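You operate a simulated robot arm through the tools that you are given. There is no shell and no other tool. Be economical: measure what you need, move in short steps, check, and stop when the job is done.

The job below is to be done with a simulated robot arm. You get a single attempt, and the scene is never put back.

Task
Open the weigher drawer, take the blue dust cap on the top of the packing bench and put it away in the inside of the weigher drawer and shut the drawer again. Put the lot card labelled "27" from the top of the packing bench on top of the beige small layer pad and the lot card that says "72" on the top of the low grey cabinet. Take the label roll from the top of the low grey cabinet and leave it on the back of the packing bench. Take the large black cup bar from the top of the tray bench and leave it on the middle shelf of the steel cart. Stack the nut sign labelled "hazels" from the top of the tray bench on top of the nut sign labelled "pecan". Open the meter lid. Do these in any order. Set down upright: black cup bar.

Only the result counts: the job must be done as asked and must still hold three seconds after the hand-in. Knocking over, shifting, dropping, spilling or breaking anything else fails it. Lids that push on must go on centred and level and be pressed home; caps that screw on are set level and turned clockwise until they are tight.

Robot
A 6-joint arm with a two-finger parallel gripper on a trunk, on a base that drives. Base frame: it is fixed to the floor where the robot stands at the start and does not move with it; the origin is under the middle of the robot, x ahead of it, y to its left, z up. Readings come in mm, rad, newtons and seconds.
With the tool pointing down near the work surface it reaches from about 260 to 680 mm from the robot's upright axis, wherever it stands. Its first joint turns from -2.897 to 2.897 rad. Places, roughly: back of the packing bench [-4800, 5600, 800]; black cup bar [5500, -750, 1000]; blue dust cap (3x3x3 cm) [-4000, 6000, 900]; inside of the weigher drawer [500, -200, 600]; label roll [-3750, 2500, 1000]; lot card [-4750, 5250, 750]; meter lid [1000, 3700, 1000]; middle shelf of the steel cart [3600, 1000, 600]; nut sign [5750, -1250, 1000]; small layer pad [-4750, 5000, 750]; top of the low grey cabinet [-4100, 2700, 900]; weigher drawer [500, -200, 700]. Payload 1.57 kg.
The TCP is the grasp point between the finger pads, 30 mm short of the fingertips. In the tool frame z runs along the fingers and y along their closing line. The gripper opens to 110 mm. The fingers are 24 mm wide and 12 mm thick; the gripper's body (48 by 112 mm) begins 78 mm behind the TCP.
Orientation is told as [roll, pitch, yaw] about the base's x, y, z axes, in that order, counted from this pose: with the fingers straight down and closing along the base's y, the tool's x points along the base's -x, its y along +y and its z along -z.

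Tools
- The arm moves only by the tool apply_moves. Its argument "moves" is a list of rows, each an object of numbers (a shift or turn left out is 0, a gripper value left out holds the last): "x", "y", "z": the shift along the tool's x, y, z in mm; "wx", "wy", "wz": the turn, a rotation vector about the tool's x, y, z in rad; "grip": the finger opening in mm, from 0 to 110. In form: [{"x": .., "y": .., "z": .., "wx": .., "wy": .., "wz": .., "grip": ..}, ...]. A call has 1 to 8 rows; each row shifts and turns the commanded pose from where the row before left it, along the tool's axes as they then stand. A row lasts 0.2 s, in which the tool goes at most 50 mm and 0.15 rad; a call with a longer step from one row to the next is refused whole, and so is a gripper value outside its range. A pose out of reach is approached as far as the arm can. The call stops where the force on the tool passes 40 N (or 10 N more than at its start, if that is more) or the arm is blocked; 0.2 s more then pass. The fingers move at their own pace (about 108 mm/s each) and stop on an object; they squeeze with about 37 N. The grip force told is the motor's: it shows also when the fingers shut on nothing. Time passes only in rows, and 0.2 s behind the last, so rows that do not move let the fingers close. The reply holds the time, the measured pose of the TCP, the force on the tool along the base axes, the opening and the grip force, in the units named above and with some noise, with the torque about the TCP (base axes, N m) and any sound that the robot's microphone picked up, and new pictures: "pictures" is both (left out), scene, wrist or none.
- Cameras (640 x 400 px; columns grow to the right, rows downward): "scene" is now at [26.9, 105.5, 1657.8]; the picture's right is [-0.59, -0.81, 0.00], its down [-0.75, 0.54, -0.39] and it looks along [0.31, -0.23, -0.92] (base axes); focal length 283 px, centre (320, 200). "wrist" rides on the gripper at [70, 16, -141] in the tool frame; the picture's right is [-0.23, 0.97, 0.00], its down [-0.86, -0.20, -0.48] and it looks along [-0.47, -0.11, 0.88] (tool axes); focal length 222 px, centre (320, 200). There is no depth. A picture from a camera that has moved, and an enlarged one, comes with that camera's place and axes in the base frame and with its lens.
- raise_lower(by): slides the trunk up (or, below 0, down) by that many mm; the arm and the scene camera ride with it, the base frame stays. It gives what a move gives, with no picture.
- steer(legs): drives the robot by 1 to 6 legs, each [ahead, left, turn to the left] in mm, mm and rad, along the robot's own axes; the way and the turn of a leg run together, so that a leg with both is an arc; at most 1500 mm and 3.142 rad a leg. The arm and the cameras ride along, it lands a little off, and it stops where it bumps. It gives what a move gives, and a new picture of the scene camera.
- head_to(pan, tilt): turns the head with the scene camera to pan (to the left, within 2.094 rad either way) and tilt (down, from -0.506 to 1.204), counted from straight ahead of the robot. It gives what a move gives, and a new picture of the scene camera.
- zoom(camera, box): a new picture of the part [left, top, right, bottom] of that camera's present view, enlarged. It takes no simulated time.
- job_done(): hands the job in; it is judged then, once.

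Go step by step. Nothing tells you exact positions but the pictures and the camera data: compare them with the known pose of the tool, close in by small moves and look again before you grip or let go. The budget is 217 turns and 260 pictures, counting those below and the enlarged ones. Unless the task says otherwise, let go and move clear before handing in.

The tools are called by a JSON object that holds its "op" and its "data". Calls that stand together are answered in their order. apply_moves: Moves the arm, as the interface text tells. Its arguments: {"type":"object","properties":{"moves":{"type":"array"},"pictures":{"type":"string","enum":["both","scene","wrist","none"]}},"required":["moves"]} The other tools are called the same way: raise_lower (by) slides the trunk up or down; steer (legs) drives the base; head_to (pan, tilt) turns the head that bears the scene camera; zoom (camera, box) takes an enlarged picture of a part of a camera's view; job_done () hands the job in.

At the start:

```text
t: 0.0
tcp_pos: [319.9, -56.0, 942.5]
orientation: [0.0, -0.001, 0.002]
contact_force: [0.6, -0.6, 1.0]
ft_torque: [0.01, -0.01, 0.03]
finger_gap: 109.8
finger_force: 0.0
trunk travel left (down, up): [-275.0, 315.0]
robot x, y, heading: [-0.3, 0.9, -0.001]
head pan, tilt: [-0.625, 1.173]
```

scene: 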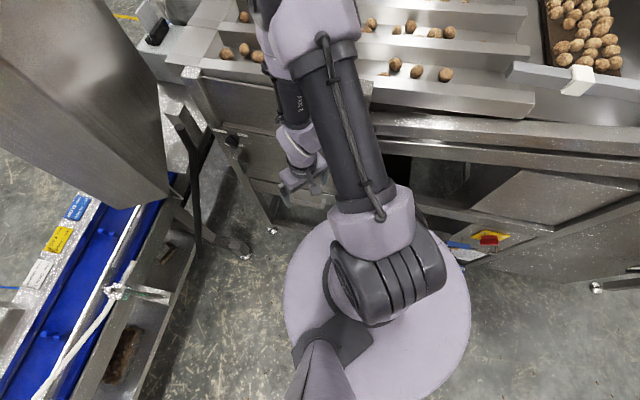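
wrist: 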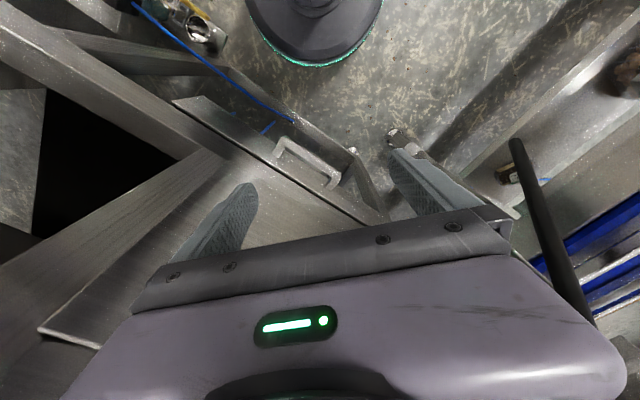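

I see the robot standing close to a weigher machine, with a drawer handle visible in the wrist view. I'll look around with the head first.

{"op": "head_to", "data": {"pan": -0.4, "tilt": 0.9}}

{"op": "head_to", "data": {"pan": 0.3, "tilt": 0.2}}

{"op": "head_to", "data": {"pan": 1.5, "tilt": 0.2}}

{"op": "head_to", "data": {"pan": -1.2, "tilt": 0.2}}

```text
t: 0.8
tcp_pos: [319.6, -57.4, 941.2]
orientation: [0.001, -0.001, 0.0]
contact_force: [0.0, 0.5, 0.0]
ft_torque: [-0.03, 0.01, 0.01]
finger_gap: 110.1
finger_force: 0.0
trunk travel left (down, up): [-275.0, 315.0]
robot x, y, heading: [1.4, 1.7, -0.004]
head pan, tilt: [-0.4, 0.901]
camera scene: at [49.5, 110.0, 1676.0], right [-0.39, -0.92, 0.0], down [-0.72, 0.31, -0.62], along [0.57, -0.24, -0.78], focal length 283 px, centre (320, 200)
```

scene: 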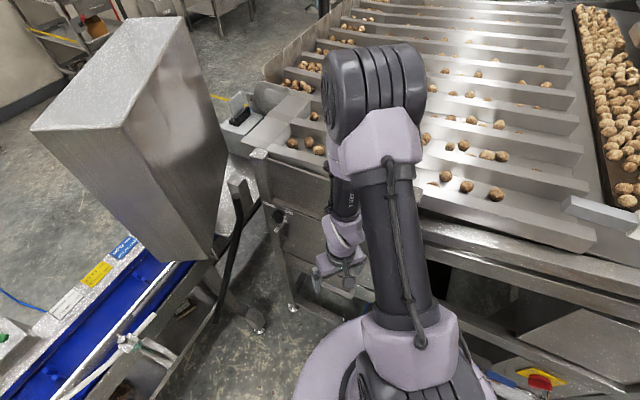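

```text
t: 1.9
tcp_pos: [321.0, -56.8, 940.6]
orientation: [0.001, 0.001, -0.001]
contact_force: [-1.0, -0.6, 0.6]
ft_torque: [0.01, -0.01, 0.0]
finger_gap: 110.3
finger_force: 0.2
trunk travel left (down, up): [-275.0, 315.0]
robot x, y, heading: [-0.3, 0.6, 0.004]
head pan, tilt: [0.3, 0.201]
camera scene: at [69.0, 166.9, 1737.6], right [0.29, -0.96, 0.0], down [-0.19, -0.06, -0.98], along [0.94, 0.29, -0.2], focal length 283 px, centre (320, 200)
```

scene: 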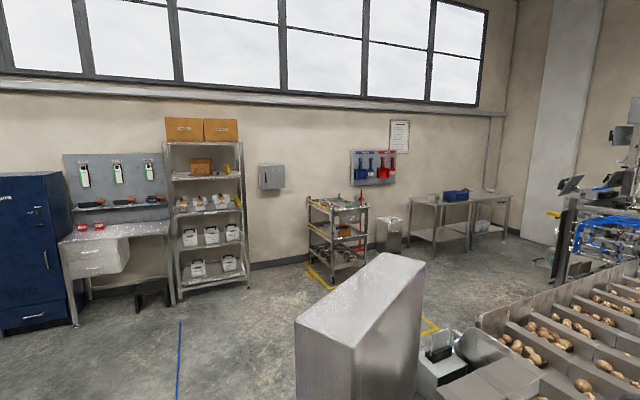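

```text
t: 3.2
tcp_pos: [321.2, -55.9, 941.1]
orientation: [-0.002, 0.001, 0.0]
contact_force: [-0.2, 1.2, 0.8]
ft_torque: [0.04, -0.01, -0.03]
finger_gap: 109.8
finger_force: 0.0
trunk travel left (down, up): [-275.0, 315.0]
robot x, y, heading: [1.6, 1.3, 0.001]
head pan, tilt: [1.499, 0.201]
camera scene: at [-13.3, 232.3, 1737.6], right [1.0, -0.07, 0.0], down [-0.01, -0.2, -0.98], along [0.07, 0.98, -0.2], focal length 283 px, centre (320, 200)
```

scene: 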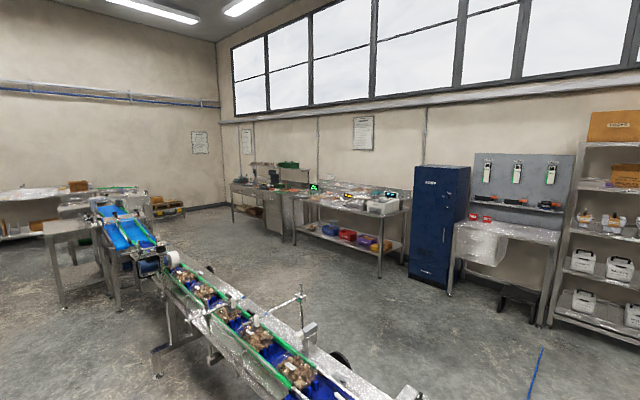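

```text
t: 5.7
tcp_pos: [319.7, -56.5, 941.8]
orientation: [0.001, 0.0, 0.001]
contact_force: [0.2, -0.3, -0.1]
ft_torque: [0.01, 0.02, 0.0]
finger_gap: 110.1
finger_force: 0.0
trunk travel left (down, up): [-275.0, 315.0]
robot x, y, heading: [2.5, -0.0, -0.001]
head pan, tilt: [-1.201, 0.201]
camera scene: at [13.7, 52.5, 1737.6], right [-0.93, -0.36, 0.0], down [-0.07, 0.19, -0.98], along [0.35, -0.91, -0.2], focal length 283 px, centre (320, 200)
```

scene: 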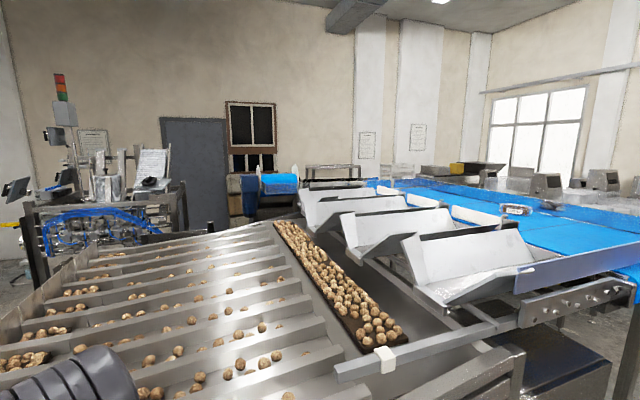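

The tray bench, cart, meter bench and packing bench all match the listed places. Next I look behind for driving routes, then at the drawer.

{"op": "head_to", "data": {"pan": 2.09, "tilt": 0.5}}

{"op": "head_to", "data": {"pan": 0.9, "tilt": 0.9}}

{"op": "head_to", "data": {"pan": -2.09, "tilt": 0.5}}

{"op": "zoom", "data": {"camera": "wrist", "box": [0, 0, 640, 400]}}

```text
t: 8.4
tcp_pos: [321.1, -55.3, 940.5]
orientation: [0.0, 0.0, 0.001]
contact_force: [0.1, 0.4, -0.3]
ft_torque: [0.0, 0.0, -0.02]
finger_gap: 109.8
finger_force: 0.1
trunk travel left (down, up): [-275.0, 315.0]
robot x, y, heading: [-3.2, 4.1, -0.004]
head pan, tilt: [2.089, 0.499]
camera scene: at [-65.1, 218.4, 1709.9], right [0.87, 0.5, 0.0], down [0.24, -0.42, -0.88], along [-0.43, 0.76, -0.48], focal length 283 px, centre (320, 200)
```

scene: 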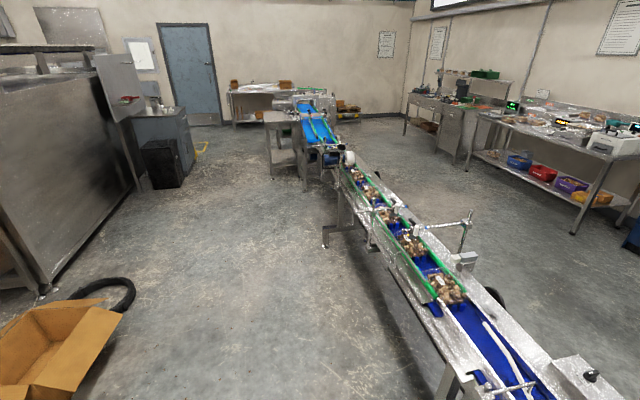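

```text
t: 9.8
tcp_pos: [319.7, -56.3, 940.9]
orientation: [0.0, 0.001, -0.001]
contact_force: [0.4, 0.6, -0.4]
ft_torque: [0.01, 0.01, 0.04]
finger_gap: 110.2
finger_force: 0.0
trunk travel left (down, up): [-275.0, 315.0]
robot x, y, heading: [0.4, -2.5, -0.0]
head pan, tilt: [0.901, 0.901]
camera scene: at [26.9, 198.6, 1676.1], right [0.78, -0.62, 0.0], down [-0.49, -0.61, -0.62], along [0.39, 0.49, -0.78], focal length 283 px, centre (320, 200)
```

scene: 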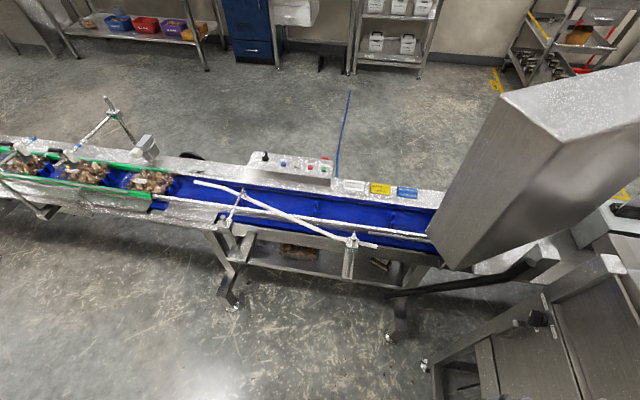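

```text
t: 12.4
tcp_pos: [320.5, -55.3, 941.3]
orientation: [0.0, 0.0, -0.002]
contact_force: [-1.1, -0.9, 0.4]
ft_torque: [0.03, 0.0, 0.02]
finger_gap: 109.9
finger_force: 0.1
trunk travel left (down, up): [-275.0, 315.0]
robot x, y, heading: [-0.8, -1.0, 0.002]
head pan, tilt: [-2.089, 0.499]
camera scene: at [-65.1, 60.4, 1709.9], right [-0.87, 0.5, 0.0], down [0.24, 0.42, -0.88], along [-0.43, -0.76, -0.48], focal length 283 px, centre (320, 200)
```

scene: 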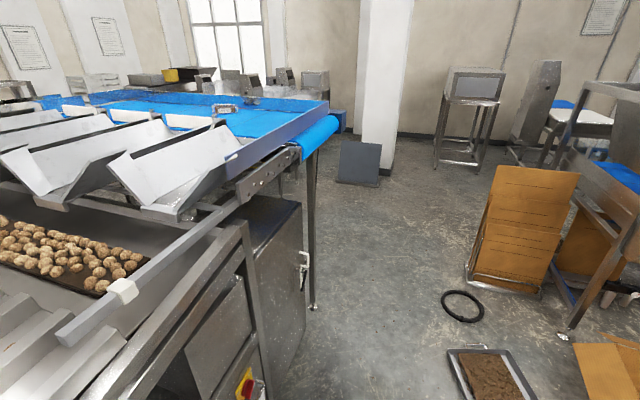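

```text
1.00 times, centred on (320, 200) of wrist (not enlarged: the box is as wide or as high as the picture)
camera zoom: at [251.9, -39.9, 1082.9], right [0.23, 0.97, 0.0], down [0.86, -0.2, 0.48], along [0.47, -0.11, -0.88], focal length 222 px, centre (320, 200)
```

zoom: 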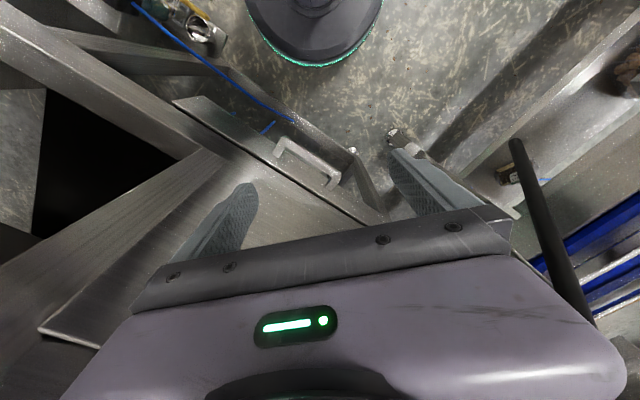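

The drawer front is diagonal with a bar handle. I'll zoom on the handle and on the far route around the conveyor.

{"op": "zoom", "data": {"camera": "wrist", "box": [200, 80, 440, 230]}}

{"op": "head_to", "data": {"pan": 2.09, "tilt": 0.35}}

{"op": "zoom", "data": {"camera": "scene", "box": [220, 90, 420, 215]}}

{"op": "zoom", "data": {"camera": "scene", "box": [0, 60, 260, 260]}}

```text
2.67 times, centred on (320, 155) of wrist
camera zoom: at [251.9, -39.9, 1082.9], right [0.23, 0.97, 0.0], down [0.86, -0.2, 0.48], along [0.47, -0.11, -0.88], focal length 592 px, centre (320, 320)
```

zoom: 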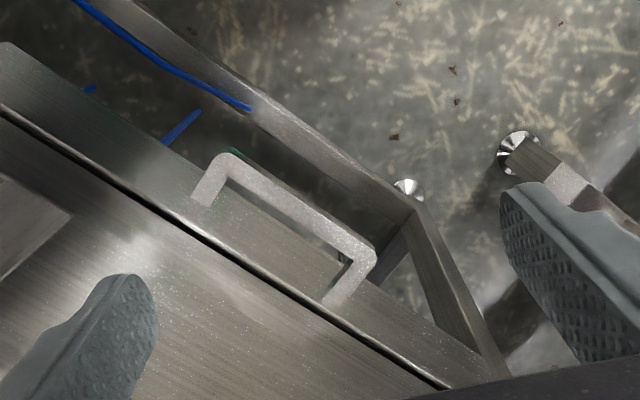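

```text
t: 15.8
tcp_pos: [320.9, -56.5, 941.5]
orientation: [0.0, 0.001, -0.001]
contact_force: [0.1, 0.4, -0.1]
ft_torque: [0.01, 0.04, -0.02]
finger_gap: 109.8
finger_force: 0.1
trunk travel left (down, up): [-275.0, 315.0]
robot x, y, heading: [0.2, -4.3, 0.0]
head pan, tilt: [2.089, 0.351]
camera scene: at [-66.1, 220.3, 1723.6], right [0.87, 0.5, 0.0], down [0.17, -0.3, -0.94], along [-0.47, 0.82, -0.34], focal length 283 px, centre (320, 200)
```

scene: 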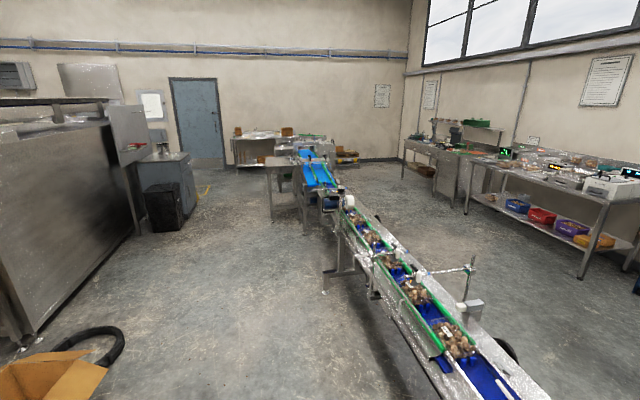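

```text
3.20 times, centred on (320, 152) of scene
camera zoom: at [-66.1, 220.3, 1723.6], right [0.87, 0.5, 0.0], down [0.17, -0.3, -0.94], along [-0.47, 0.82, -0.34], focal length 906 px, centre (320, 352)
```

zoom: 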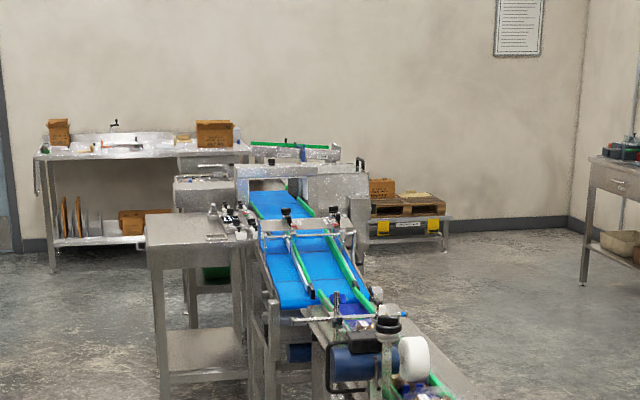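

```text
2.00 times, centred on (130, 160) of scene
camera zoom: at [-66.1, 220.3, 1723.6], right [0.87, 0.5, 0.0], down [0.17, -0.3, -0.94], along [-0.47, 0.82, -0.34], focal length 566 px, centre (700, 280)
```

zoom: 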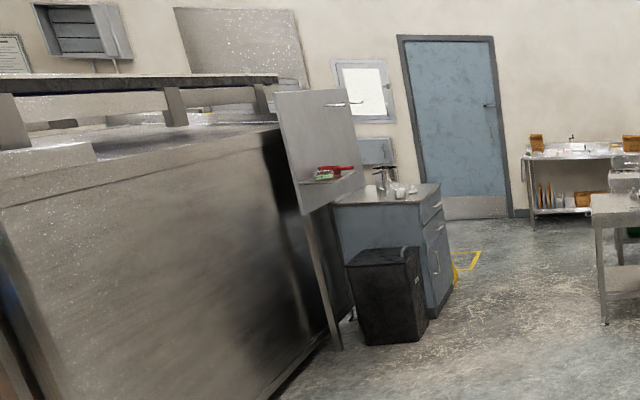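

The bar handle stands off the diagonal drawer front, about 45° to my axes. I'll back the robot away so the pull has room, then look at it.

{"op": "steer", "data": {"legs": [[-190, -130, 0]]}}

{"op": "head_to", "data": {"pan": -0.1, "tilt": 0.9}}

{"op": "zoom", "data": {"camera": "wrist", "box": [0, 0, 640, 400]}}

```text
t: 17.5
tcp_pos: [131.1, -186.6, 941.9]
orientation: [0.0, -0.001, 0.0]
contact_force: [-0.4, 0.8, -0.1]
ft_torque: [0.03, 0.0, 0.01]
finger_gap: 110.0
finger_force: 0.0
trunk travel left (down, up): [-275.0, 315.0]
robot x, y, heading: [-187.4, -132.4, 0.002]
head pan, tilt: [2.089, 0.351]
camera scene: at [-256.4, 89.8, 1723.7], right [0.87, 0.5, 0.0], down [0.17, -0.3, -0.94], along [-0.46, 0.82, -0.34], focal length 283 px, centre (320, 200)
```

scene: 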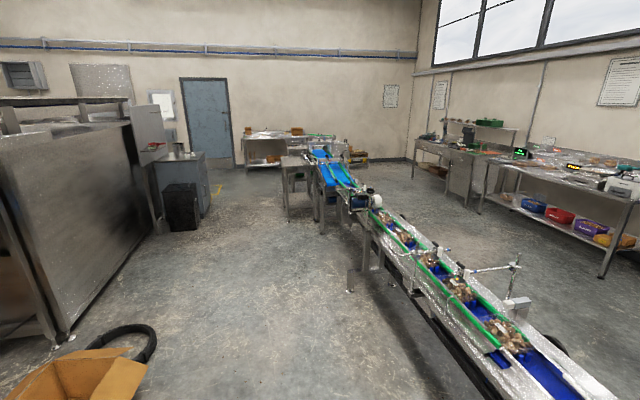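

```text
t: 19.6
tcp_pos: [130.4, -186.5, 940.7]
orientation: [0.0, 0.0, -0.001]
contact_force: [-0.7, -0.2, -0.2]
ft_torque: [0.05, 0.03, 0.02]
finger_gap: 110.0
finger_force: 0.0
trunk travel left (down, up): [-275.0, 315.0]
robot x, y, heading: [-186.2, -128.7, -0.004]
head pan, tilt: [-0.099, 0.901]
camera scene: at [-134.2, 2.1, 1676.1], right [-0.1, -1.0, 0.0], down [-0.78, 0.08, -0.62], along [0.62, -0.06, -0.78], focal length 283 px, centre (320, 200)
```

scene: 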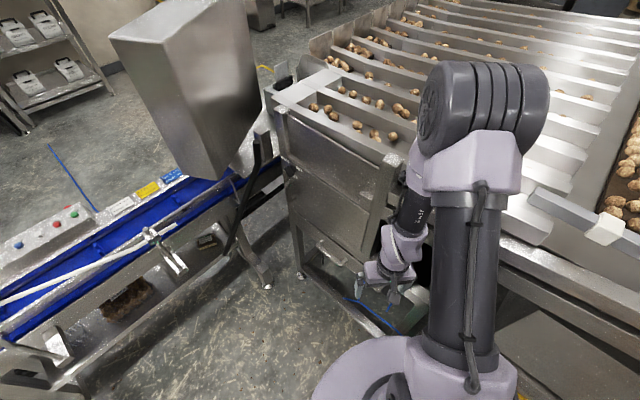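

```text
1.00 times, centred on (320, 200) of wrist (not enlarged: the box is as wide or as high as the picture)
camera zoom: at [62.6, -169.8, 1082.9], right [0.23, 0.97, 0.0], down [0.86, -0.2, 0.48], along [0.47, -0.11, -0.88], focal length 222 px, centre (320, 200)
```

zoom: 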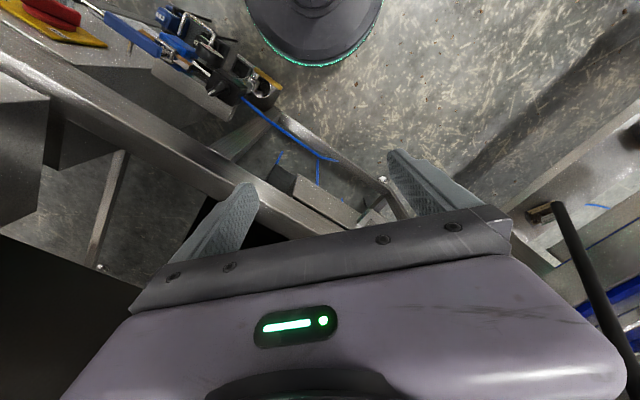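

{"op": "zoom", "data": {"camera": "scene", "box": [265, 170, 425, 270]}}

```text
4.00 times, centred on (345, 220) of scene
camera zoom: at [-134.2, 2.1, 1676.1], right [-0.1, -1.0, 0.0], down [-0.78, 0.08, -0.62], along [0.62, -0.06, -0.78], focal length 1133 px, centre (220, 120)
```

zoom: 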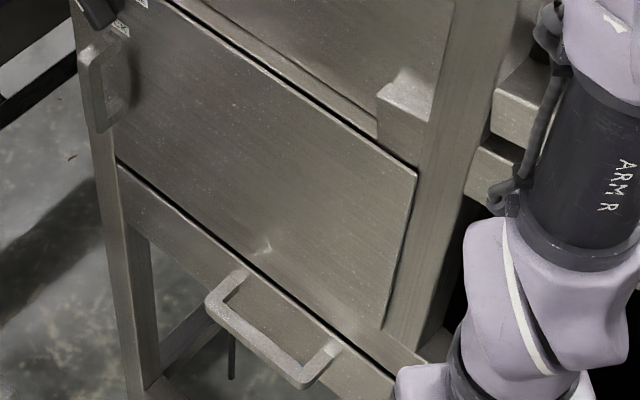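

Handle centre triangulates to about (372, -84, 690), bar direction about 41°, with a flush panel above it, so I'll approach horizontally. First move out in front and rotate the tool.

{"op": "apply_moves", "data": {"moves": [{"x": -27, "y": 32}, {"x": -27, "y": 32}, {"x": -27, "y": 32}, {"x": -27, "y": 32}, {"x": -27, "y": 32}, {"x": -27, "y": 33}, {"wz": -0.143}, {"wz": -0.143}], "pictures": "none"}}

{"op": "apply_moves", "data": {"moves": [{"wz": -0.143}, {"wz": -0.143}, {"wz": -0.143}, {"wx": 0.143}, {"wx": 0.143}, {"wx": 0.143}, {"wx": 0.143}, {"wx": 0.143}], "pictures": "none"}}

{"op": "apply_moves", "data": {"moves": [{"wx": 0.143}, {"wx": 0.143}, {"wx": 0.143}, {"wx": 0.143}, {"wx": 0.143}, {"wx": 0.141}, {}]}}

```text
t: 21.4
tcp_pos: [293.5, 7.7, 942.1]
orientation: [-0.002, 0.001, 0.287]
contact_force: [0.6, 0.1, 0.0]
ft_torque: [0.01, -0.01, 0.01]
finger_gap: 110.0
finger_force: 0.1
trunk travel left (down, up): [-275.0, 315.0]
robot x, y, heading: [-189.3, -127.9, -0.0]
head pan, tilt: [-0.099, 0.901]
```

```text
t: 23.2
tcp_pos: [292.8, 7.5, 941.1]
orientation: [-0.717, -0.001, 0.713]
contact_force: [0.0, 0.4, 0.7]
ft_torque: [-0.02, -0.03, 0.01]
finger_gap: 110.2
finger_force: 0.1
trunk travel left (down, up): [-275.0, 315.0]
robot x, y, heading: [-188.2, -127.7, 0.0]
head pan, tilt: [-0.099, 0.901]
```

```text
t: 24.8
tcp_pos: [292.9, 5.5, 942.3]
orientation: [-1.571, -0.001, 0.713]
contact_force: [-0.3, 0.8, -0.1]
ft_torque: [-0.01, 0.01, 0.03]
finger_gap: 110.2
finger_force: 0.0
trunk travel left (down, up): [-275.0, 315.0]
robot x, y, heading: [-188.4, -127.0, 0.003]
head pan, tilt: [-0.099, 0.901]
camera scene: at [-134.3, 2.0, 1676.1], right [-0.1, -0.99, 0.0], down [-0.78, 0.08, -0.62], along [0.62, -0.06, -0.78], focal length 283 px, centre (320, 200)
camera wrist: at [148.8, 68.0, 925.2], right [0.17, 0.15, -0.97], down [0.33, 0.92, 0.2], along [0.93, -0.36, 0.11], focal length 222 px, centre (320, 200)
```

scene: 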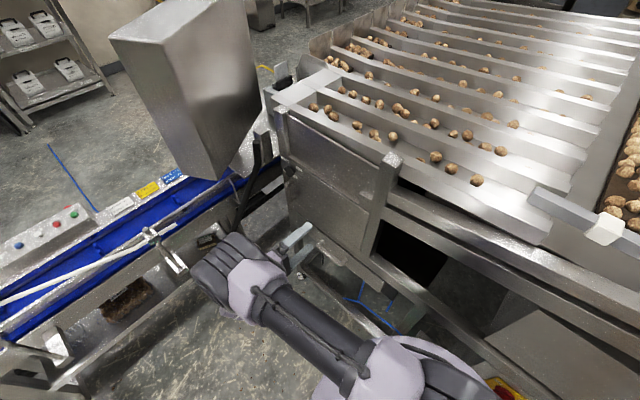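
wrist: 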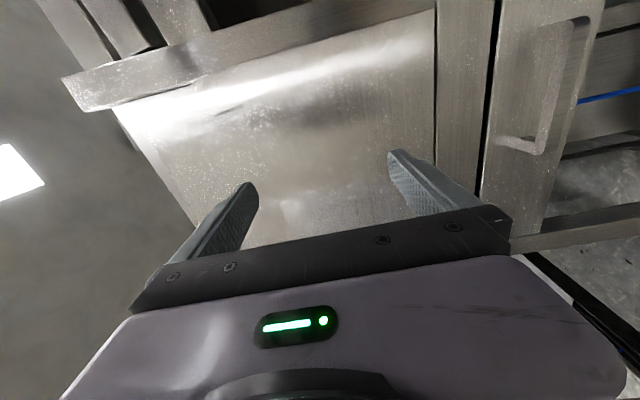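

The handle shows on the wrist view and agrees with the estimate. I'll descend to its height.

{"op": "apply_moves", "data": {"moves": [{"y": 50, "grip": 70}, {"y": 50}, {"y": 50}, {"y": 50}, {"y": 50}, {"y": 2}, {}], "pictures": "wrist"}}

```text
t: 26.4
tcp_pos: [265.4, -21.5, 787.3]
orientation: [-1.566, 0.0, 0.715]
contact_force: [0.1, 0.0, -0.4]
ft_torque: [0.01, 0.01, 0.02]
finger_gap: 69.9
finger_force: 0.0
out of reach, approached as far as the arm can: row 3, 4, 5
trunk travel left (down, up): [-275.0, 315.0]
robot x, y, heading: [-185.3, -126.4, -0.005]
head pan, tilt: [-0.099, 0.901]
camera wrist: at [121.3, 39.2, 771.9], right [0.17, 0.15, -0.97], down [0.33, 0.92, 0.2], along [0.93, -0.36, 0.11], focal length 222 px, centre (320, 200)
```

wrist: 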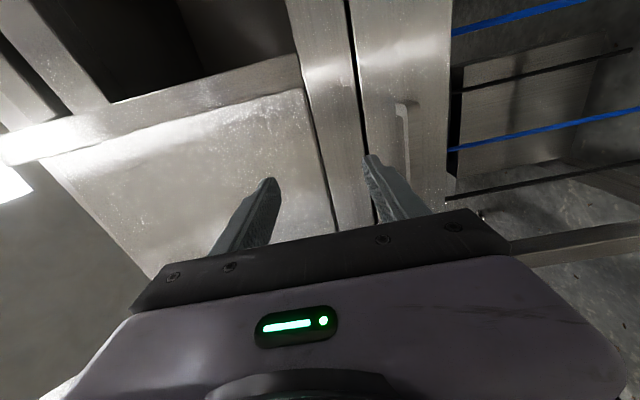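

The arm ran out of reach downward, so I lower the trunk for the rest.

{"op": "raise_lower", "data": {"by": -150}}

{"op": "apply_moves", "data": {"moves": [{}], "pictures": "wrist"}}

```text
t: 28.1
tcp_pos: [265.3, -20.7, 637.4]
orientation: [-1.567, 0.001, 0.715]
contact_force: [0.1, 0.4, -0.6]
ft_torque: [0.04, 0.04, 0.02]
finger_gap: 70.0
finger_force: 0.0
trunk travel left (down, up): [-125.0, 465.0]
robot x, y, heading: [-188.1, -129.6, 0.004]
head pan, tilt: [-0.099, 0.901]
```

```text
t: 28.6
tcp_pos: [265.7, -22.3, 637.9]
orientation: [-1.566, 0.0, 0.715]
contact_force: [0.1, 0.3, -0.2]
ft_torque: [-0.03, 0.0, -0.05]
finger_gap: 70.3
finger_force: 0.1
trunk travel left (down, up): [-125.0, 465.0]
robot x, y, heading: [-189.8, -128.2, -0.0]
head pan, tilt: [-0.099, 0.901]
camera wrist: at [121.4, 39.3, 622.0], right [0.17, 0.15, -0.97], down [0.33, 0.92, 0.2], along [0.93, -0.36, 0.11], focal length 222 px, centre (320, 200)
```

wrist: 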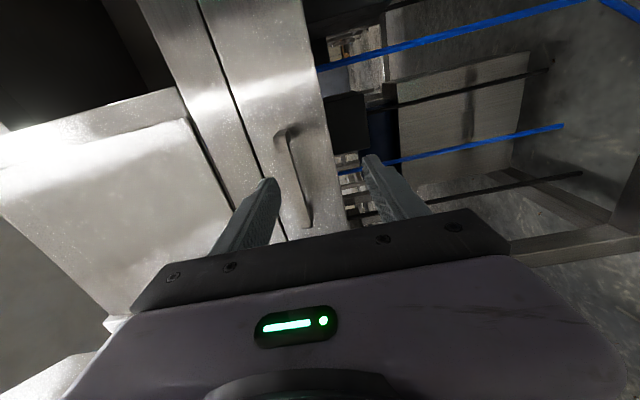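

{"op": "apply_moves", "data": {"moves": [{"x": -34}, {"y": -46}, {"z": 40}, {}]}}

```text
t: 29.6
tcp_pos: [313.3, -33.5, 694.8]
orientation: [-1.568, -0.002, 0.717]
contact_force: [-0.6, 0.7, 0.0]
ft_torque: [-0.01, 0.01, 0.0]
finger_gap: 69.9
finger_force: 0.1
out of reach, approached as far as the arm can: row 1
trunk travel left (down, up): [-125.0, 465.0]
robot x, y, heading: [-192.7, -132.9, 0.001]
head pan, tilt: [-0.099, 0.901]
camera scene: at [-134.0, 1.8, 1526.1], right [-0.1, -0.99, 0.0], down [-0.78, 0.08, -0.62], along [0.62, -0.06, -0.78], focal length 283 px, centre (320, 200)
camera wrist: at [168.5, 27.8, 679.3], right [0.17, 0.15, -0.97], down [0.33, 0.92, 0.2], along [0.93, -0.36, 0.11], focal length 222 px, centre (320, 200)
```

scene: 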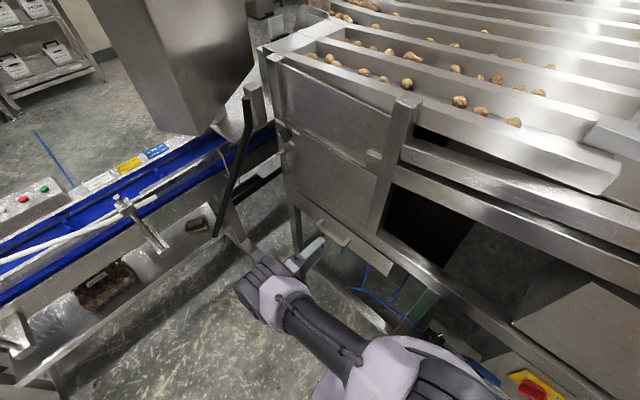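
wrist: 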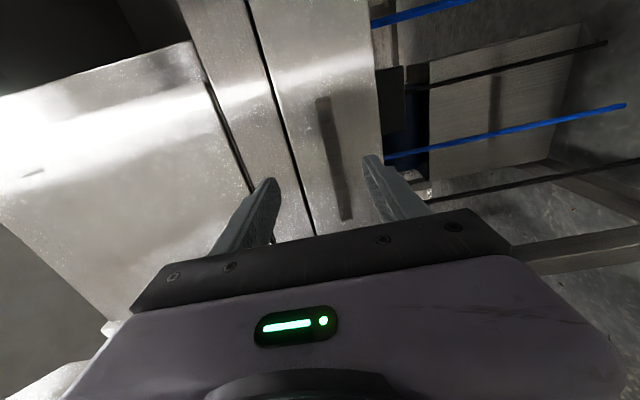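

{"op": "apply_moves", "data": {"moves": [{"y": 14}, {"z": 32}, {"z": 28}, {}], "pictures": "wrist"}}

```text
t: 30.6
tcp_pos: [354.4, -78.7, 680.4]
orientation: [-1.568, 0.001, 0.716]
contact_force: [0.2, 0.1, 0.1]
ft_torque: [-0.04, 0.0, 0.0]
finger_gap: 70.1
finger_force: 0.0
trunk travel left (down, up): [-125.0, 465.0]
robot x, y, heading: [-189.9, -130.7, -0.001]
head pan, tilt: [-0.099, 0.901]
camera wrist: at [209.1, -17.8, 665.1], right [0.17, 0.15, -0.97], down [0.33, 0.92, 0.2], along [0.93, -0.36, 0.11], focal length 222 px, centre (320, 200)
```

wrist: 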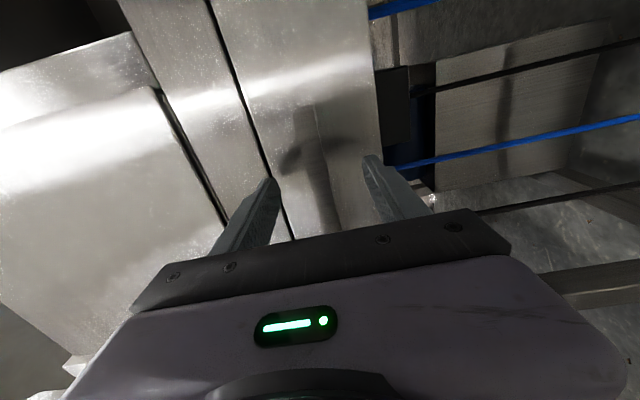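

Bar is between the fingers. Closing.

{"op": "apply_moves", "data": {"moves": [{"grip": 0}, {}, {}, {}], "pictures": "wrist"}}

```text
t: 31.6
tcp_pos: [353.3, -78.6, 680.8]
orientation: [-1.567, 0.003, 0.716]
contact_force: [-2.0, 0.2, -11.1]
ft_torque: [0.23, 0.05, 0.45]
finger_gap: 15.7
finger_force: 31.0
trunk travel left (down, up): [-125.0, 465.0]
robot x, y, heading: [-190.7, -128.7, -0.0]
head pan, tilt: [-0.099, 0.901]
camera wrist: at [208.9, -17.7, 664.6], right [0.17, 0.15, -0.97], down [0.33, 0.92, 0.2], along [0.93, -0.36, 0.1], focal length 222 px, centre (320, 200)
```

wrist: 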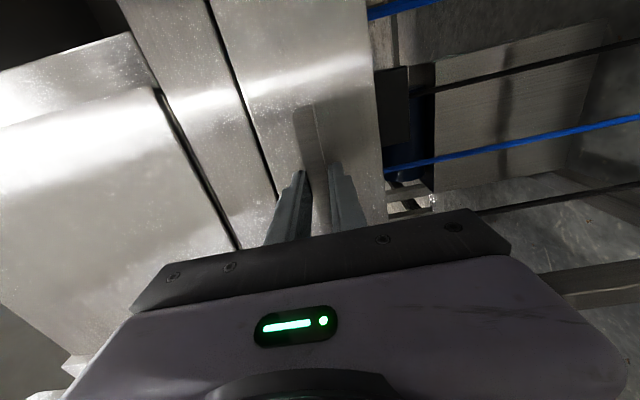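

Gripped. Pulling along the drawer's normal.

{"op": "apply_moves", "data": {"moves": [{"z": -25}, {"z": -25}, {"z": -25}, {"z": -25}, {"z": -25}, {"z": -25}]}}

```text
t: 33.0
tcp_pos: [254.9, 33.2, 680.2]
orientation: [-1.568, 0.001, 0.714]
contact_force: [-10.6, -7.5, -33.3]
ft_torque: [0.41, 0.29, -0.28]
finger_gap: 15.9
finger_force: 31.0
trunk travel left (down, up): [-125.0, 465.0]
robot x, y, heading: [-188.4, -134.2, 0.002]
head pan, tilt: [-0.099, 0.901]
camera scene: at [-132.7, 2.1, 1525.8], right [-0.1, -0.99, 0.0], down [-0.78, 0.08, -0.62], along [0.62, -0.06, -0.78], focal length 283 px, centre (320, 200)
camera wrist: at [109.9, 94.9, 664.7], right [0.17, 0.15, -0.97], down [0.33, 0.92, 0.2], along [0.93, -0.36, 0.1], focal length 222 px, centre (320, 200)
```

scene: 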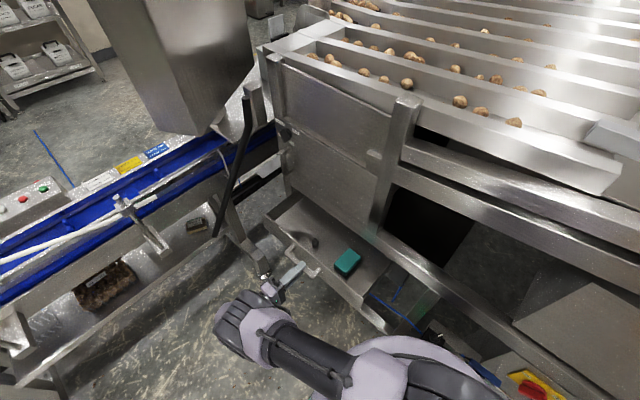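
wrist: 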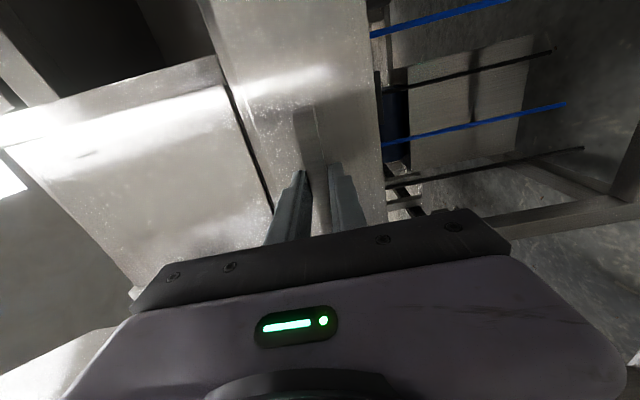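

The drawer has come out 150 mm and holds two small items already. I'll relieve the vertical load and pull a bit more.

{"op": "apply_moves", "data": {"moves": [{"y": 2.5}, {"z": -20}, {"z": -20}, {"z": -20}, {"z": -20}, {}]}}

```text
t: 34.0
tcp_pos: [216.4, 78.5, 679.9]
orientation: [-1.569, -0.002, 0.71]
contact_force: [12.2, -12.3, 8.7]
ft_torque: [-0.42, 0.04, -0.35]
finger_gap: 16.0
finger_force: 30.7
trunk travel left (down, up): [-125.0, 465.0]
robot x, y, heading: [-186.5, -130.4, -0.008]
head pan, tilt: [-0.099, 0.901]
stopped in row 5: the force on the tool passed its limit at 95 N (the readings are from after the stop); the commanded pose is now the measured one
camera scene: at [-132.4, 0.2, 1526.3], right [-0.1, -0.99, 0.0], down [-0.78, 0.08, -0.62], along [0.62, -0.06, -0.78], focal length 283 px, centre (320, 200)
camera wrist: at [72.5, 140.8, 664.1], right [0.17, 0.15, -0.97], down [0.34, 0.92, 0.2], along [0.93, -0.36, 0.11], focal length 222 px, centre (320, 200)
```

scene: 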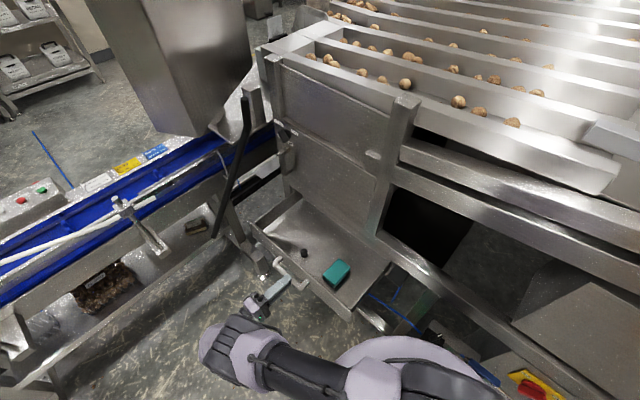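
wrist: 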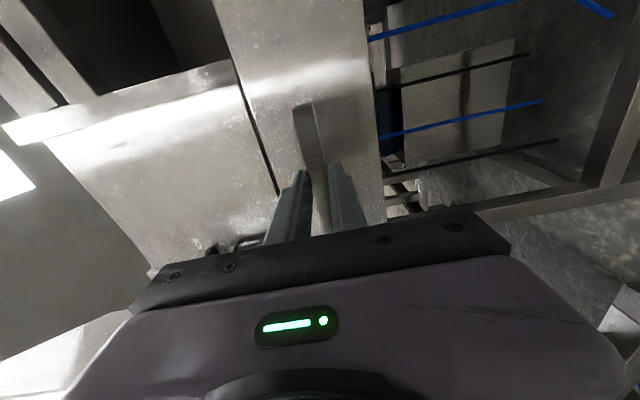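

The drawer is fully open (~208 mm). Release and back off.

{"op": "apply_moves", "data": {"moves": [{"grip": 60}, {}, {"z": -30}, {"z": -40}, {"z": -40}], "pictures": "none"}}

{"op": "raise_lower", "data": {"by": 300}}

{"op": "apply_moves", "data": {"moves": [{"wx": -0.143}, {"wx": -0.143}, {"wx": -0.143}, {"wx": -0.143}, {"wx": -0.143}, {"wx": -0.143}, {"wx": -0.143}, {"wx": -0.143}], "pictures": "none"}}

{"op": "apply_moves", "data": {"moves": [{"wx": -0.143}, {"wx": -0.143}, {"wx": -0.141}, {"wz": 0.143}, {"wz": 0.143}, {"wz": 0.143}, {"wz": 0.143}, {"wz": 0.143}]}}

```text
t: 35.2
tcp_pos: [138.5, 155.4, 691.1]
orientation: [-1.566, -0.003, 0.714]
contact_force: [-0.6, 0.2, 1.3]
ft_torque: [0.01, 0.01, 0.03]
finger_gap: 60.1
finger_force: 0.0
out of reach, approached as far as the arm can: row 5
trunk travel left (down, up): [-125.0, 465.0]
robot x, y, heading: [-189.6, -132.0, -0.003]
head pan, tilt: [-0.099, 0.901]
```

```text
t: 38.2
tcp_pos: [140.8, 155.2, 991.4]
orientation: [-1.564, -0.003, 0.714]
contact_force: [0.0, 0.1, 0.3]
ft_torque: [0.01, 0.02, -0.01]
finger_gap: 60.2
finger_force: 0.1
trunk travel left (down, up): [-425.0, 165.0]
robot x, y, heading: [-189.2, -130.7, -0.002]
head pan, tilt: [-0.099, 0.901]
```

```text
t: 40.0
tcp_pos: [141.3, 153.5, 991.0]
orientation: [-0.419, -0.001, 0.713]
contact_force: [0.5, 0.4, -0.1]
ft_torque: [0.01, 0.04, 0.02]
finger_gap: 59.9
finger_force: 0.1
trunk travel left (down, up): [-425.0, 165.0]
robot x, y, heading: [-189.7, -132.1, -0.002]
head pan, tilt: [-0.099, 0.901]
```

```text
t: 41.8
tcp_pos: [140.0, 155.6, 992.6]
orientation: [0.006, 0.003, -0.002]
contact_force: [-0.7, 0.2, 0.1]
ft_torque: [-0.01, 0.01, 0.0]
finger_gap: 60.2
finger_force: 0.1
trunk travel left (down, up): [-425.0, 165.0]
robot x, y, heading: [-187.7, -128.4, -0.002]
head pan, tilt: [-0.099, 0.901]
camera scene: at [-133.4, 1.6, 1826.1], right [-0.1, -0.99, 0.0], down [-0.78, 0.08, -0.62], along [0.62, -0.06, -0.78], focal length 283 px, centre (320, 200)
camera wrist: at [71.6, 171.1, 1133.1], right [0.23, 0.97, 0.0], down [0.86, -0.2, 0.48], along [0.46, -0.11, -0.88], focal length 222 px, centre (320, 200)
```

scene: 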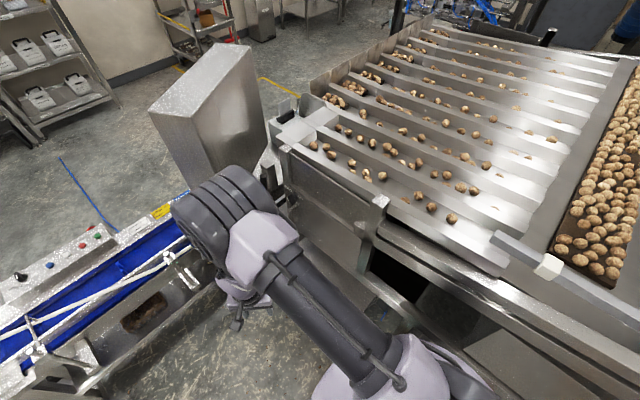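
wrist: 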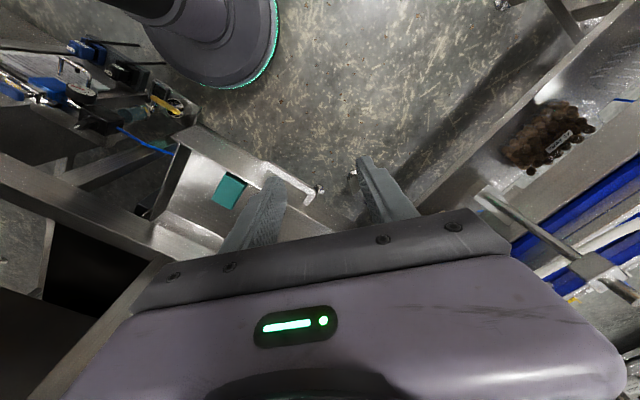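

The drawer is open and clear. I'll tuck the arm to the front, back off and drive along the conveyor toward the grey cabinet and packing bench.

{"op": "apply_moves", "data": {"moves": [{"x": 8, "y": -48, "grip": 80}, {"x": 8, "y": -48}, {"x": 8, "y": -48}, {"x": 8, "y": -48}, {"x": 8, "y": -48}, {"y": -45}], "pictures": "none"}}

{"op": "steer", "data": {"legs": [[-350, -50, 0], [0, 0, 2.287], [1500, 0, 0], [1500, 0, 0]]}}

{"op": "head_to", "data": {"pan": 0, "tilt": 0.4}}

{"op": "head_to", "data": {"pan": 0.9, "tilt": 0.5}}

```text
t: 43.2
tcp_pos: [98.5, -131.8, 991.1]
orientation: [0.006, 0.002, 0.0]
contact_force: [-0.9, 0.0, -0.7]
ft_torque: [0.03, 0.0, -0.03]
finger_gap: 79.9
finger_force: 0.1
trunk travel left (down, up): [-425.0, 165.0]
robot x, y, heading: [-190.4, -128.2, -0.004]
head pan, tilt: [-0.099, 0.901]
```

```text
t: 65.0
tcp_pos: [-2712.9, 2289.0, 992.2]
orientation: [0.006, 0.001, 2.304]
contact_force: [0.2, 0.4, 0.5]
ft_torque: [-0.01, 0.01, -0.01]
finger_gap: 79.7
finger_force: 0.0
trunk travel left (down, up): [-425.0, 165.0]
robot x, y, heading: [-2520.7, 2075.1, 2.302]
head pan, tilt: [-0.099, 0.901]
camera scene: at [-2655.7, 2026.3, 1826.1], right [0.81, 0.59, 0.0], down [0.46, -0.63, -0.62], along [-0.37, 0.5, -0.78], focal length 283 px, centre (320, 200)
```

scene: 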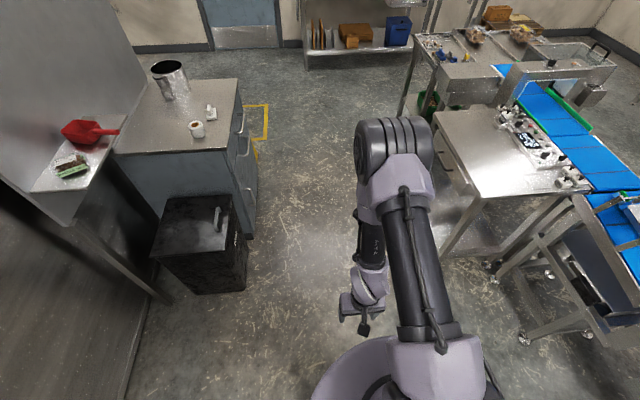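

```text
t: 66.0
tcp_pos: [-2712.3, 2288.2, 991.6]
orientation: [0.006, 0.002, 2.304]
contact_force: [-0.2, 0.4, 1.0]
ft_torque: [0.01, 0.0, -0.01]
finger_gap: 80.2
finger_force: 0.1
trunk travel left (down, up): [-425.0, 165.0]
robot x, y, heading: [-2523.7, 2075.1, 2.303]
head pan, tilt: [0.0, 0.4]
camera scene: at [-2672.8, 2034.2, 1869.0], right [0.75, 0.67, 0.0], down [0.26, -0.29, -0.92], along [-0.61, 0.69, -0.39], focal length 283 px, centre (320, 200)
```

scene: 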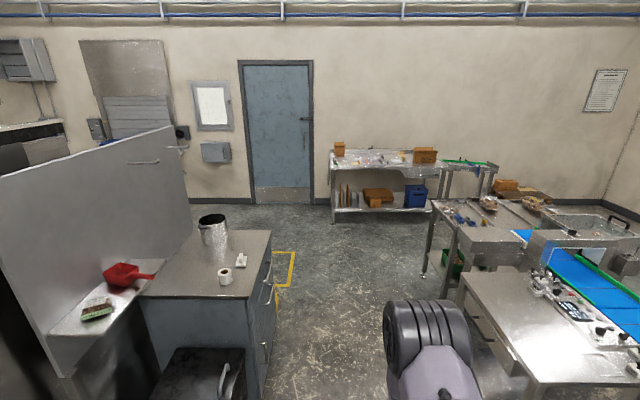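

```text
t: 67.2
tcp_pos: [-2712.9, 2288.2, 991.1]
orientation: [0.006, 0.004, 2.304]
contact_force: [0.0, -0.2, 0.1]
ft_torque: [-0.01, 0.0, -0.03]
finger_gap: 80.1
finger_force: 0.1
trunk travel left (down, up): [-425.0, 165.0]
robot x, y, heading: [-2519.0, 2073.7, 2.301]
head pan, tilt: [0.901, 0.499]
camera scene: at [-2701.8, 1959.7, 1859.9], right [-0.06, 1.0, 0.0], down [0.48, 0.03, -0.88], along [-0.88, -0.05, -0.48], focal length 283 px, centre (320, 200)
```

scene: 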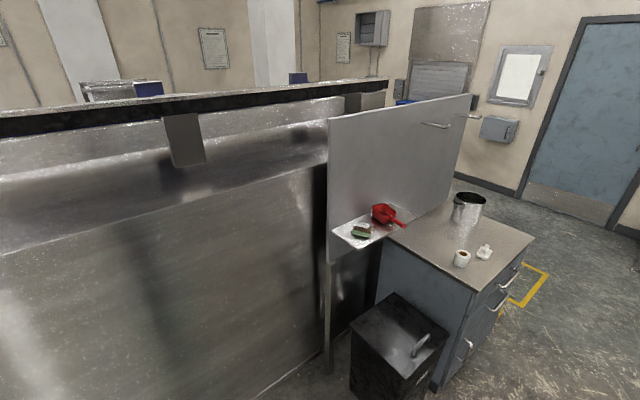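

The label roll and a white item, plus a mug, stand on the grey cabinet, whose drawers face right. I'll drive to its drawer side with the tool raised.

{"op": "raise_lower", "data": {"by": 150}}

{"op": "steer", "data": {"legs": [[1200, 40, 0], [0, 0, 1.571]]}}

{"op": "head_to", "data": {"pan": 0, "tilt": 0.7}}

```text
t: 68.9
tcp_pos: [-2712.6, 2288.9, 1142.0]
orientation: [0.006, 0.001, 2.304]
contact_force: [0.2, 0.8, -1.2]
ft_torque: [0.01, 0.05, 0.01]
finger_gap: 79.8
finger_force: 0.0
trunk travel left (down, up): [-575.0, 15.0]
robot x, y, heading: [-2520.3, 2074.5, 2.295]
head pan, tilt: [0.901, 0.499]
```

```text
t: 78.8
tcp_pos: [-3564.1, 2752.1, 1141.9]
orientation: [0.005, 0.002, -2.422]
contact_force: [-0.6, -0.3, -0.1]
ft_torque: [-0.03, 0.02, -0.02]
finger_gap: 80.3
finger_force: 0.0
trunk travel left (down, up): [-575.0, 15.0]
robot x, y, heading: [-3345.5, 2941.5, -2.425]
head pan, tilt: [0.901, 0.499]
camera scene: at [-3235.2, 2758.7, 2009.9], right [-1.0, -0.05, 0.0], down [-0.02, 0.48, -0.88], along [0.04, -0.88, -0.48], focal length 283 px, centre (320, 200)
```

scene: 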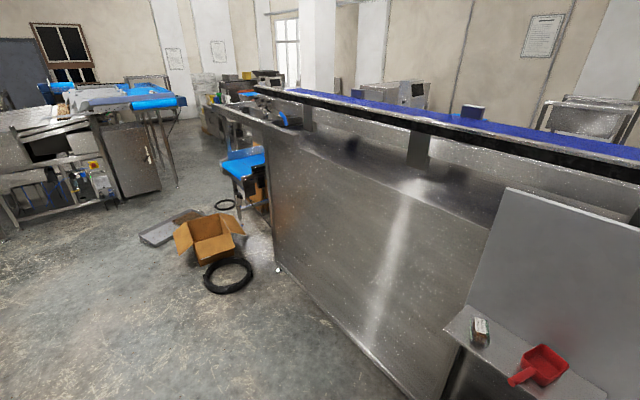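

```text
t: 80.0
tcp_pos: [-3563.5, 2751.8, 1142.7]
orientation: [0.006, 0.001, -2.42]
contact_force: [0.0, 0.3, -0.2]
ft_torque: [0.01, 0.05, -0.01]
finger_gap: 80.0
finger_force: 0.0
trunk travel left (down, up): [-575.0, 15.0]
robot x, y, heading: [-3344.1, 2944.4, -2.424]
head pan, tilt: [0.0, 0.7]
camera scene: at [-3303.5, 2793.7, 1992.2], right [-0.66, 0.75, 0.0], down [0.48, 0.42, -0.77], along [-0.58, -0.5, -0.64], focal length 283 px, centre (320, 200)
```

scene: 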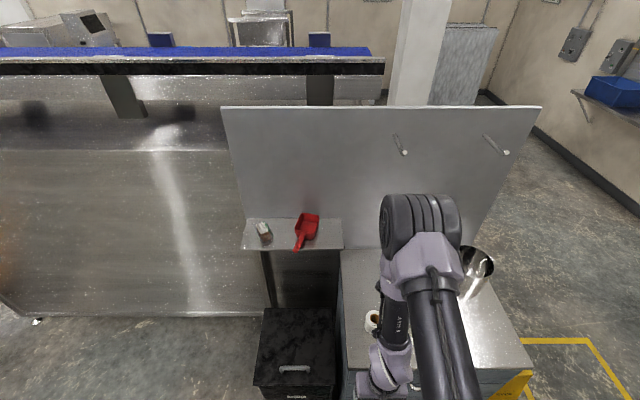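

Roll is near (-3835, 2596, 940). I'll move the tool over it and look with the wrist camera.

{"op": "apply_moves", "data": {"moves": [{"x": -48, "y": -10}, {"x": -48, "y": -10}, {"x": -48, "y": -10}, {"x": -48, "y": -10}, {"x": -48, "y": -10}, {}]}}

```text
t: 81.4
tcp_pos: [-3776.0, 2632.8, 1142.2]
orientation: [0.006, 0.003, -2.421]
contact_force: [0.3, -0.8, -0.1]
ft_torque: [0.0, -0.02, 0.03]
finger_gap: 80.2
finger_force: 0.1
trunk travel left (down, up): [-575.0, 15.0]
robot x, y, heading: [-3344.7, 2944.5, -2.418]
head pan, tilt: [0.0, 0.7]
camera scene: at [-3302.5, 2794.3, 1992.3], right [-0.66, 0.75, 0.0], down [0.48, 0.42, -0.77], along [-0.58, -0.5, -0.64], focal length 283 px, centre (320, 200)
camera wrist: at [-3712.7, 2665.9, 1283.9], right [0.47, -0.88, 0.0], down [-0.78, -0.41, 0.48], along [-0.42, -0.23, -0.88], focal length 222 px, centre (320, 200)
```

scene: 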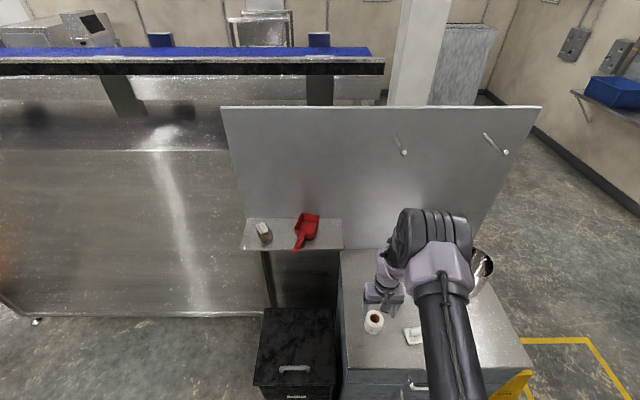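
wrist: 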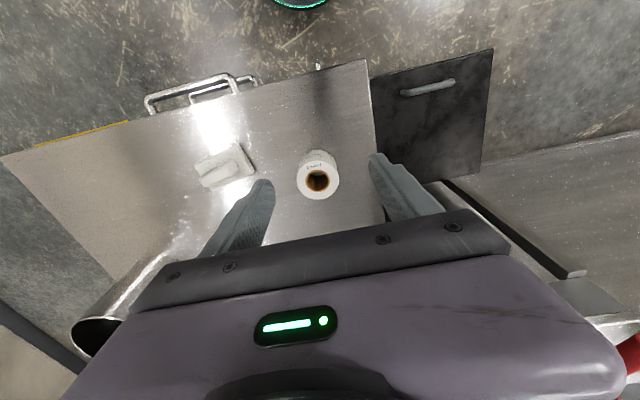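

{"op": "zoom", "data": {"camera": "scene", "box": [330, 290, 450, 365]}}

{"op": "zoom", "data": {"camera": "wrist", "box": [180, 110, 380, 235]}}

```text
5.33 times, centred on (390, 328) of scene
camera zoom: at [-3302.5, 2794.3, 1992.3], right [-0.66, 0.75, 0.0], down [0.48, 0.42, -0.77], along [-0.58, -0.5, -0.64], focal length 1510 px, centre (-53, -480)
```

zoom: 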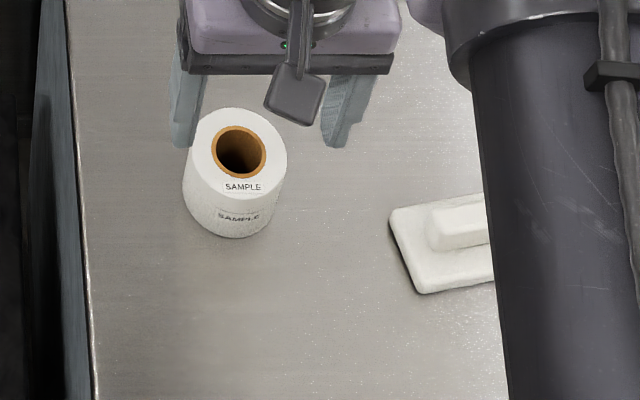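

```text
3.20 times, centred on (280, 172) of wrist
camera zoom: at [-3712.7, 2665.9, 1283.9], right [0.47, -0.88, 0.0], down [-0.78, -0.41, 0.48], along [-0.42, -0.23, -0.88], focal length 711 px, centre (448, 288)
```

zoom: 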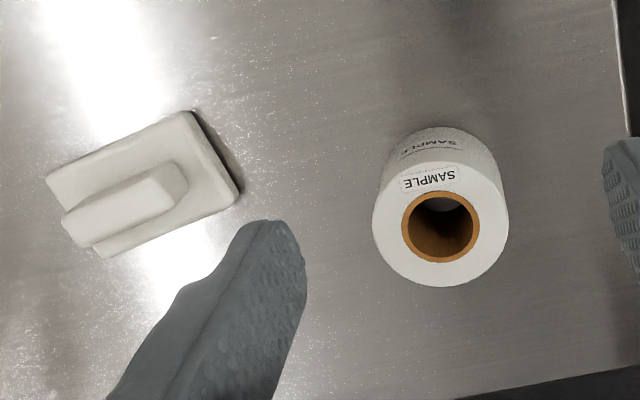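

{"op": "apply_moves", "data": {"moves": [{"x": -29, "y": -7, "grip": 100}, {"x": -27, "y": -7}, {"z": 40}, {"z": 40}, {}], "pictures": "wrist"}}

```text
t: 82.6
tcp_pos: [-3826.9, 2604.5, 1060.3]
orientation: [0.004, 0.002, -2.42]
contact_force: [0.5, -0.6, 0.0]
ft_torque: [0.0, 0.01, 0.01]
finger_gap: 100.0
finger_force: 0.0
trunk travel left (down, up): [-575.0, 15.0]
robot x, y, heading: [-3346.5, 2942.3, -2.422]
head pan, tilt: [0.0, 0.7]
camera wrist: at [-3763.5, 2638.6, 1201.9], right [0.47, -0.88, 0.0], down [-0.78, -0.41, 0.48], along [-0.42, -0.23, -0.88], focal length 222 px, centre (320, 200)
```

wrist: 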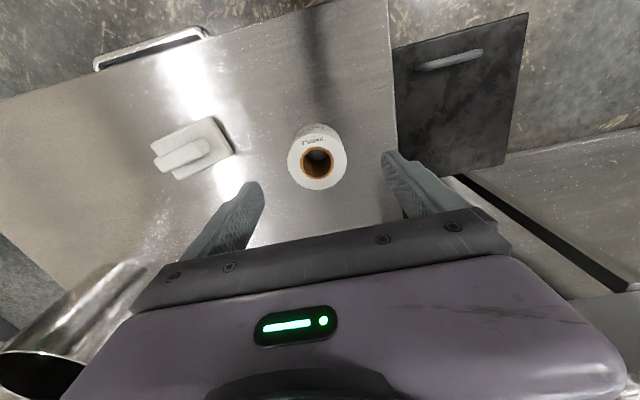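

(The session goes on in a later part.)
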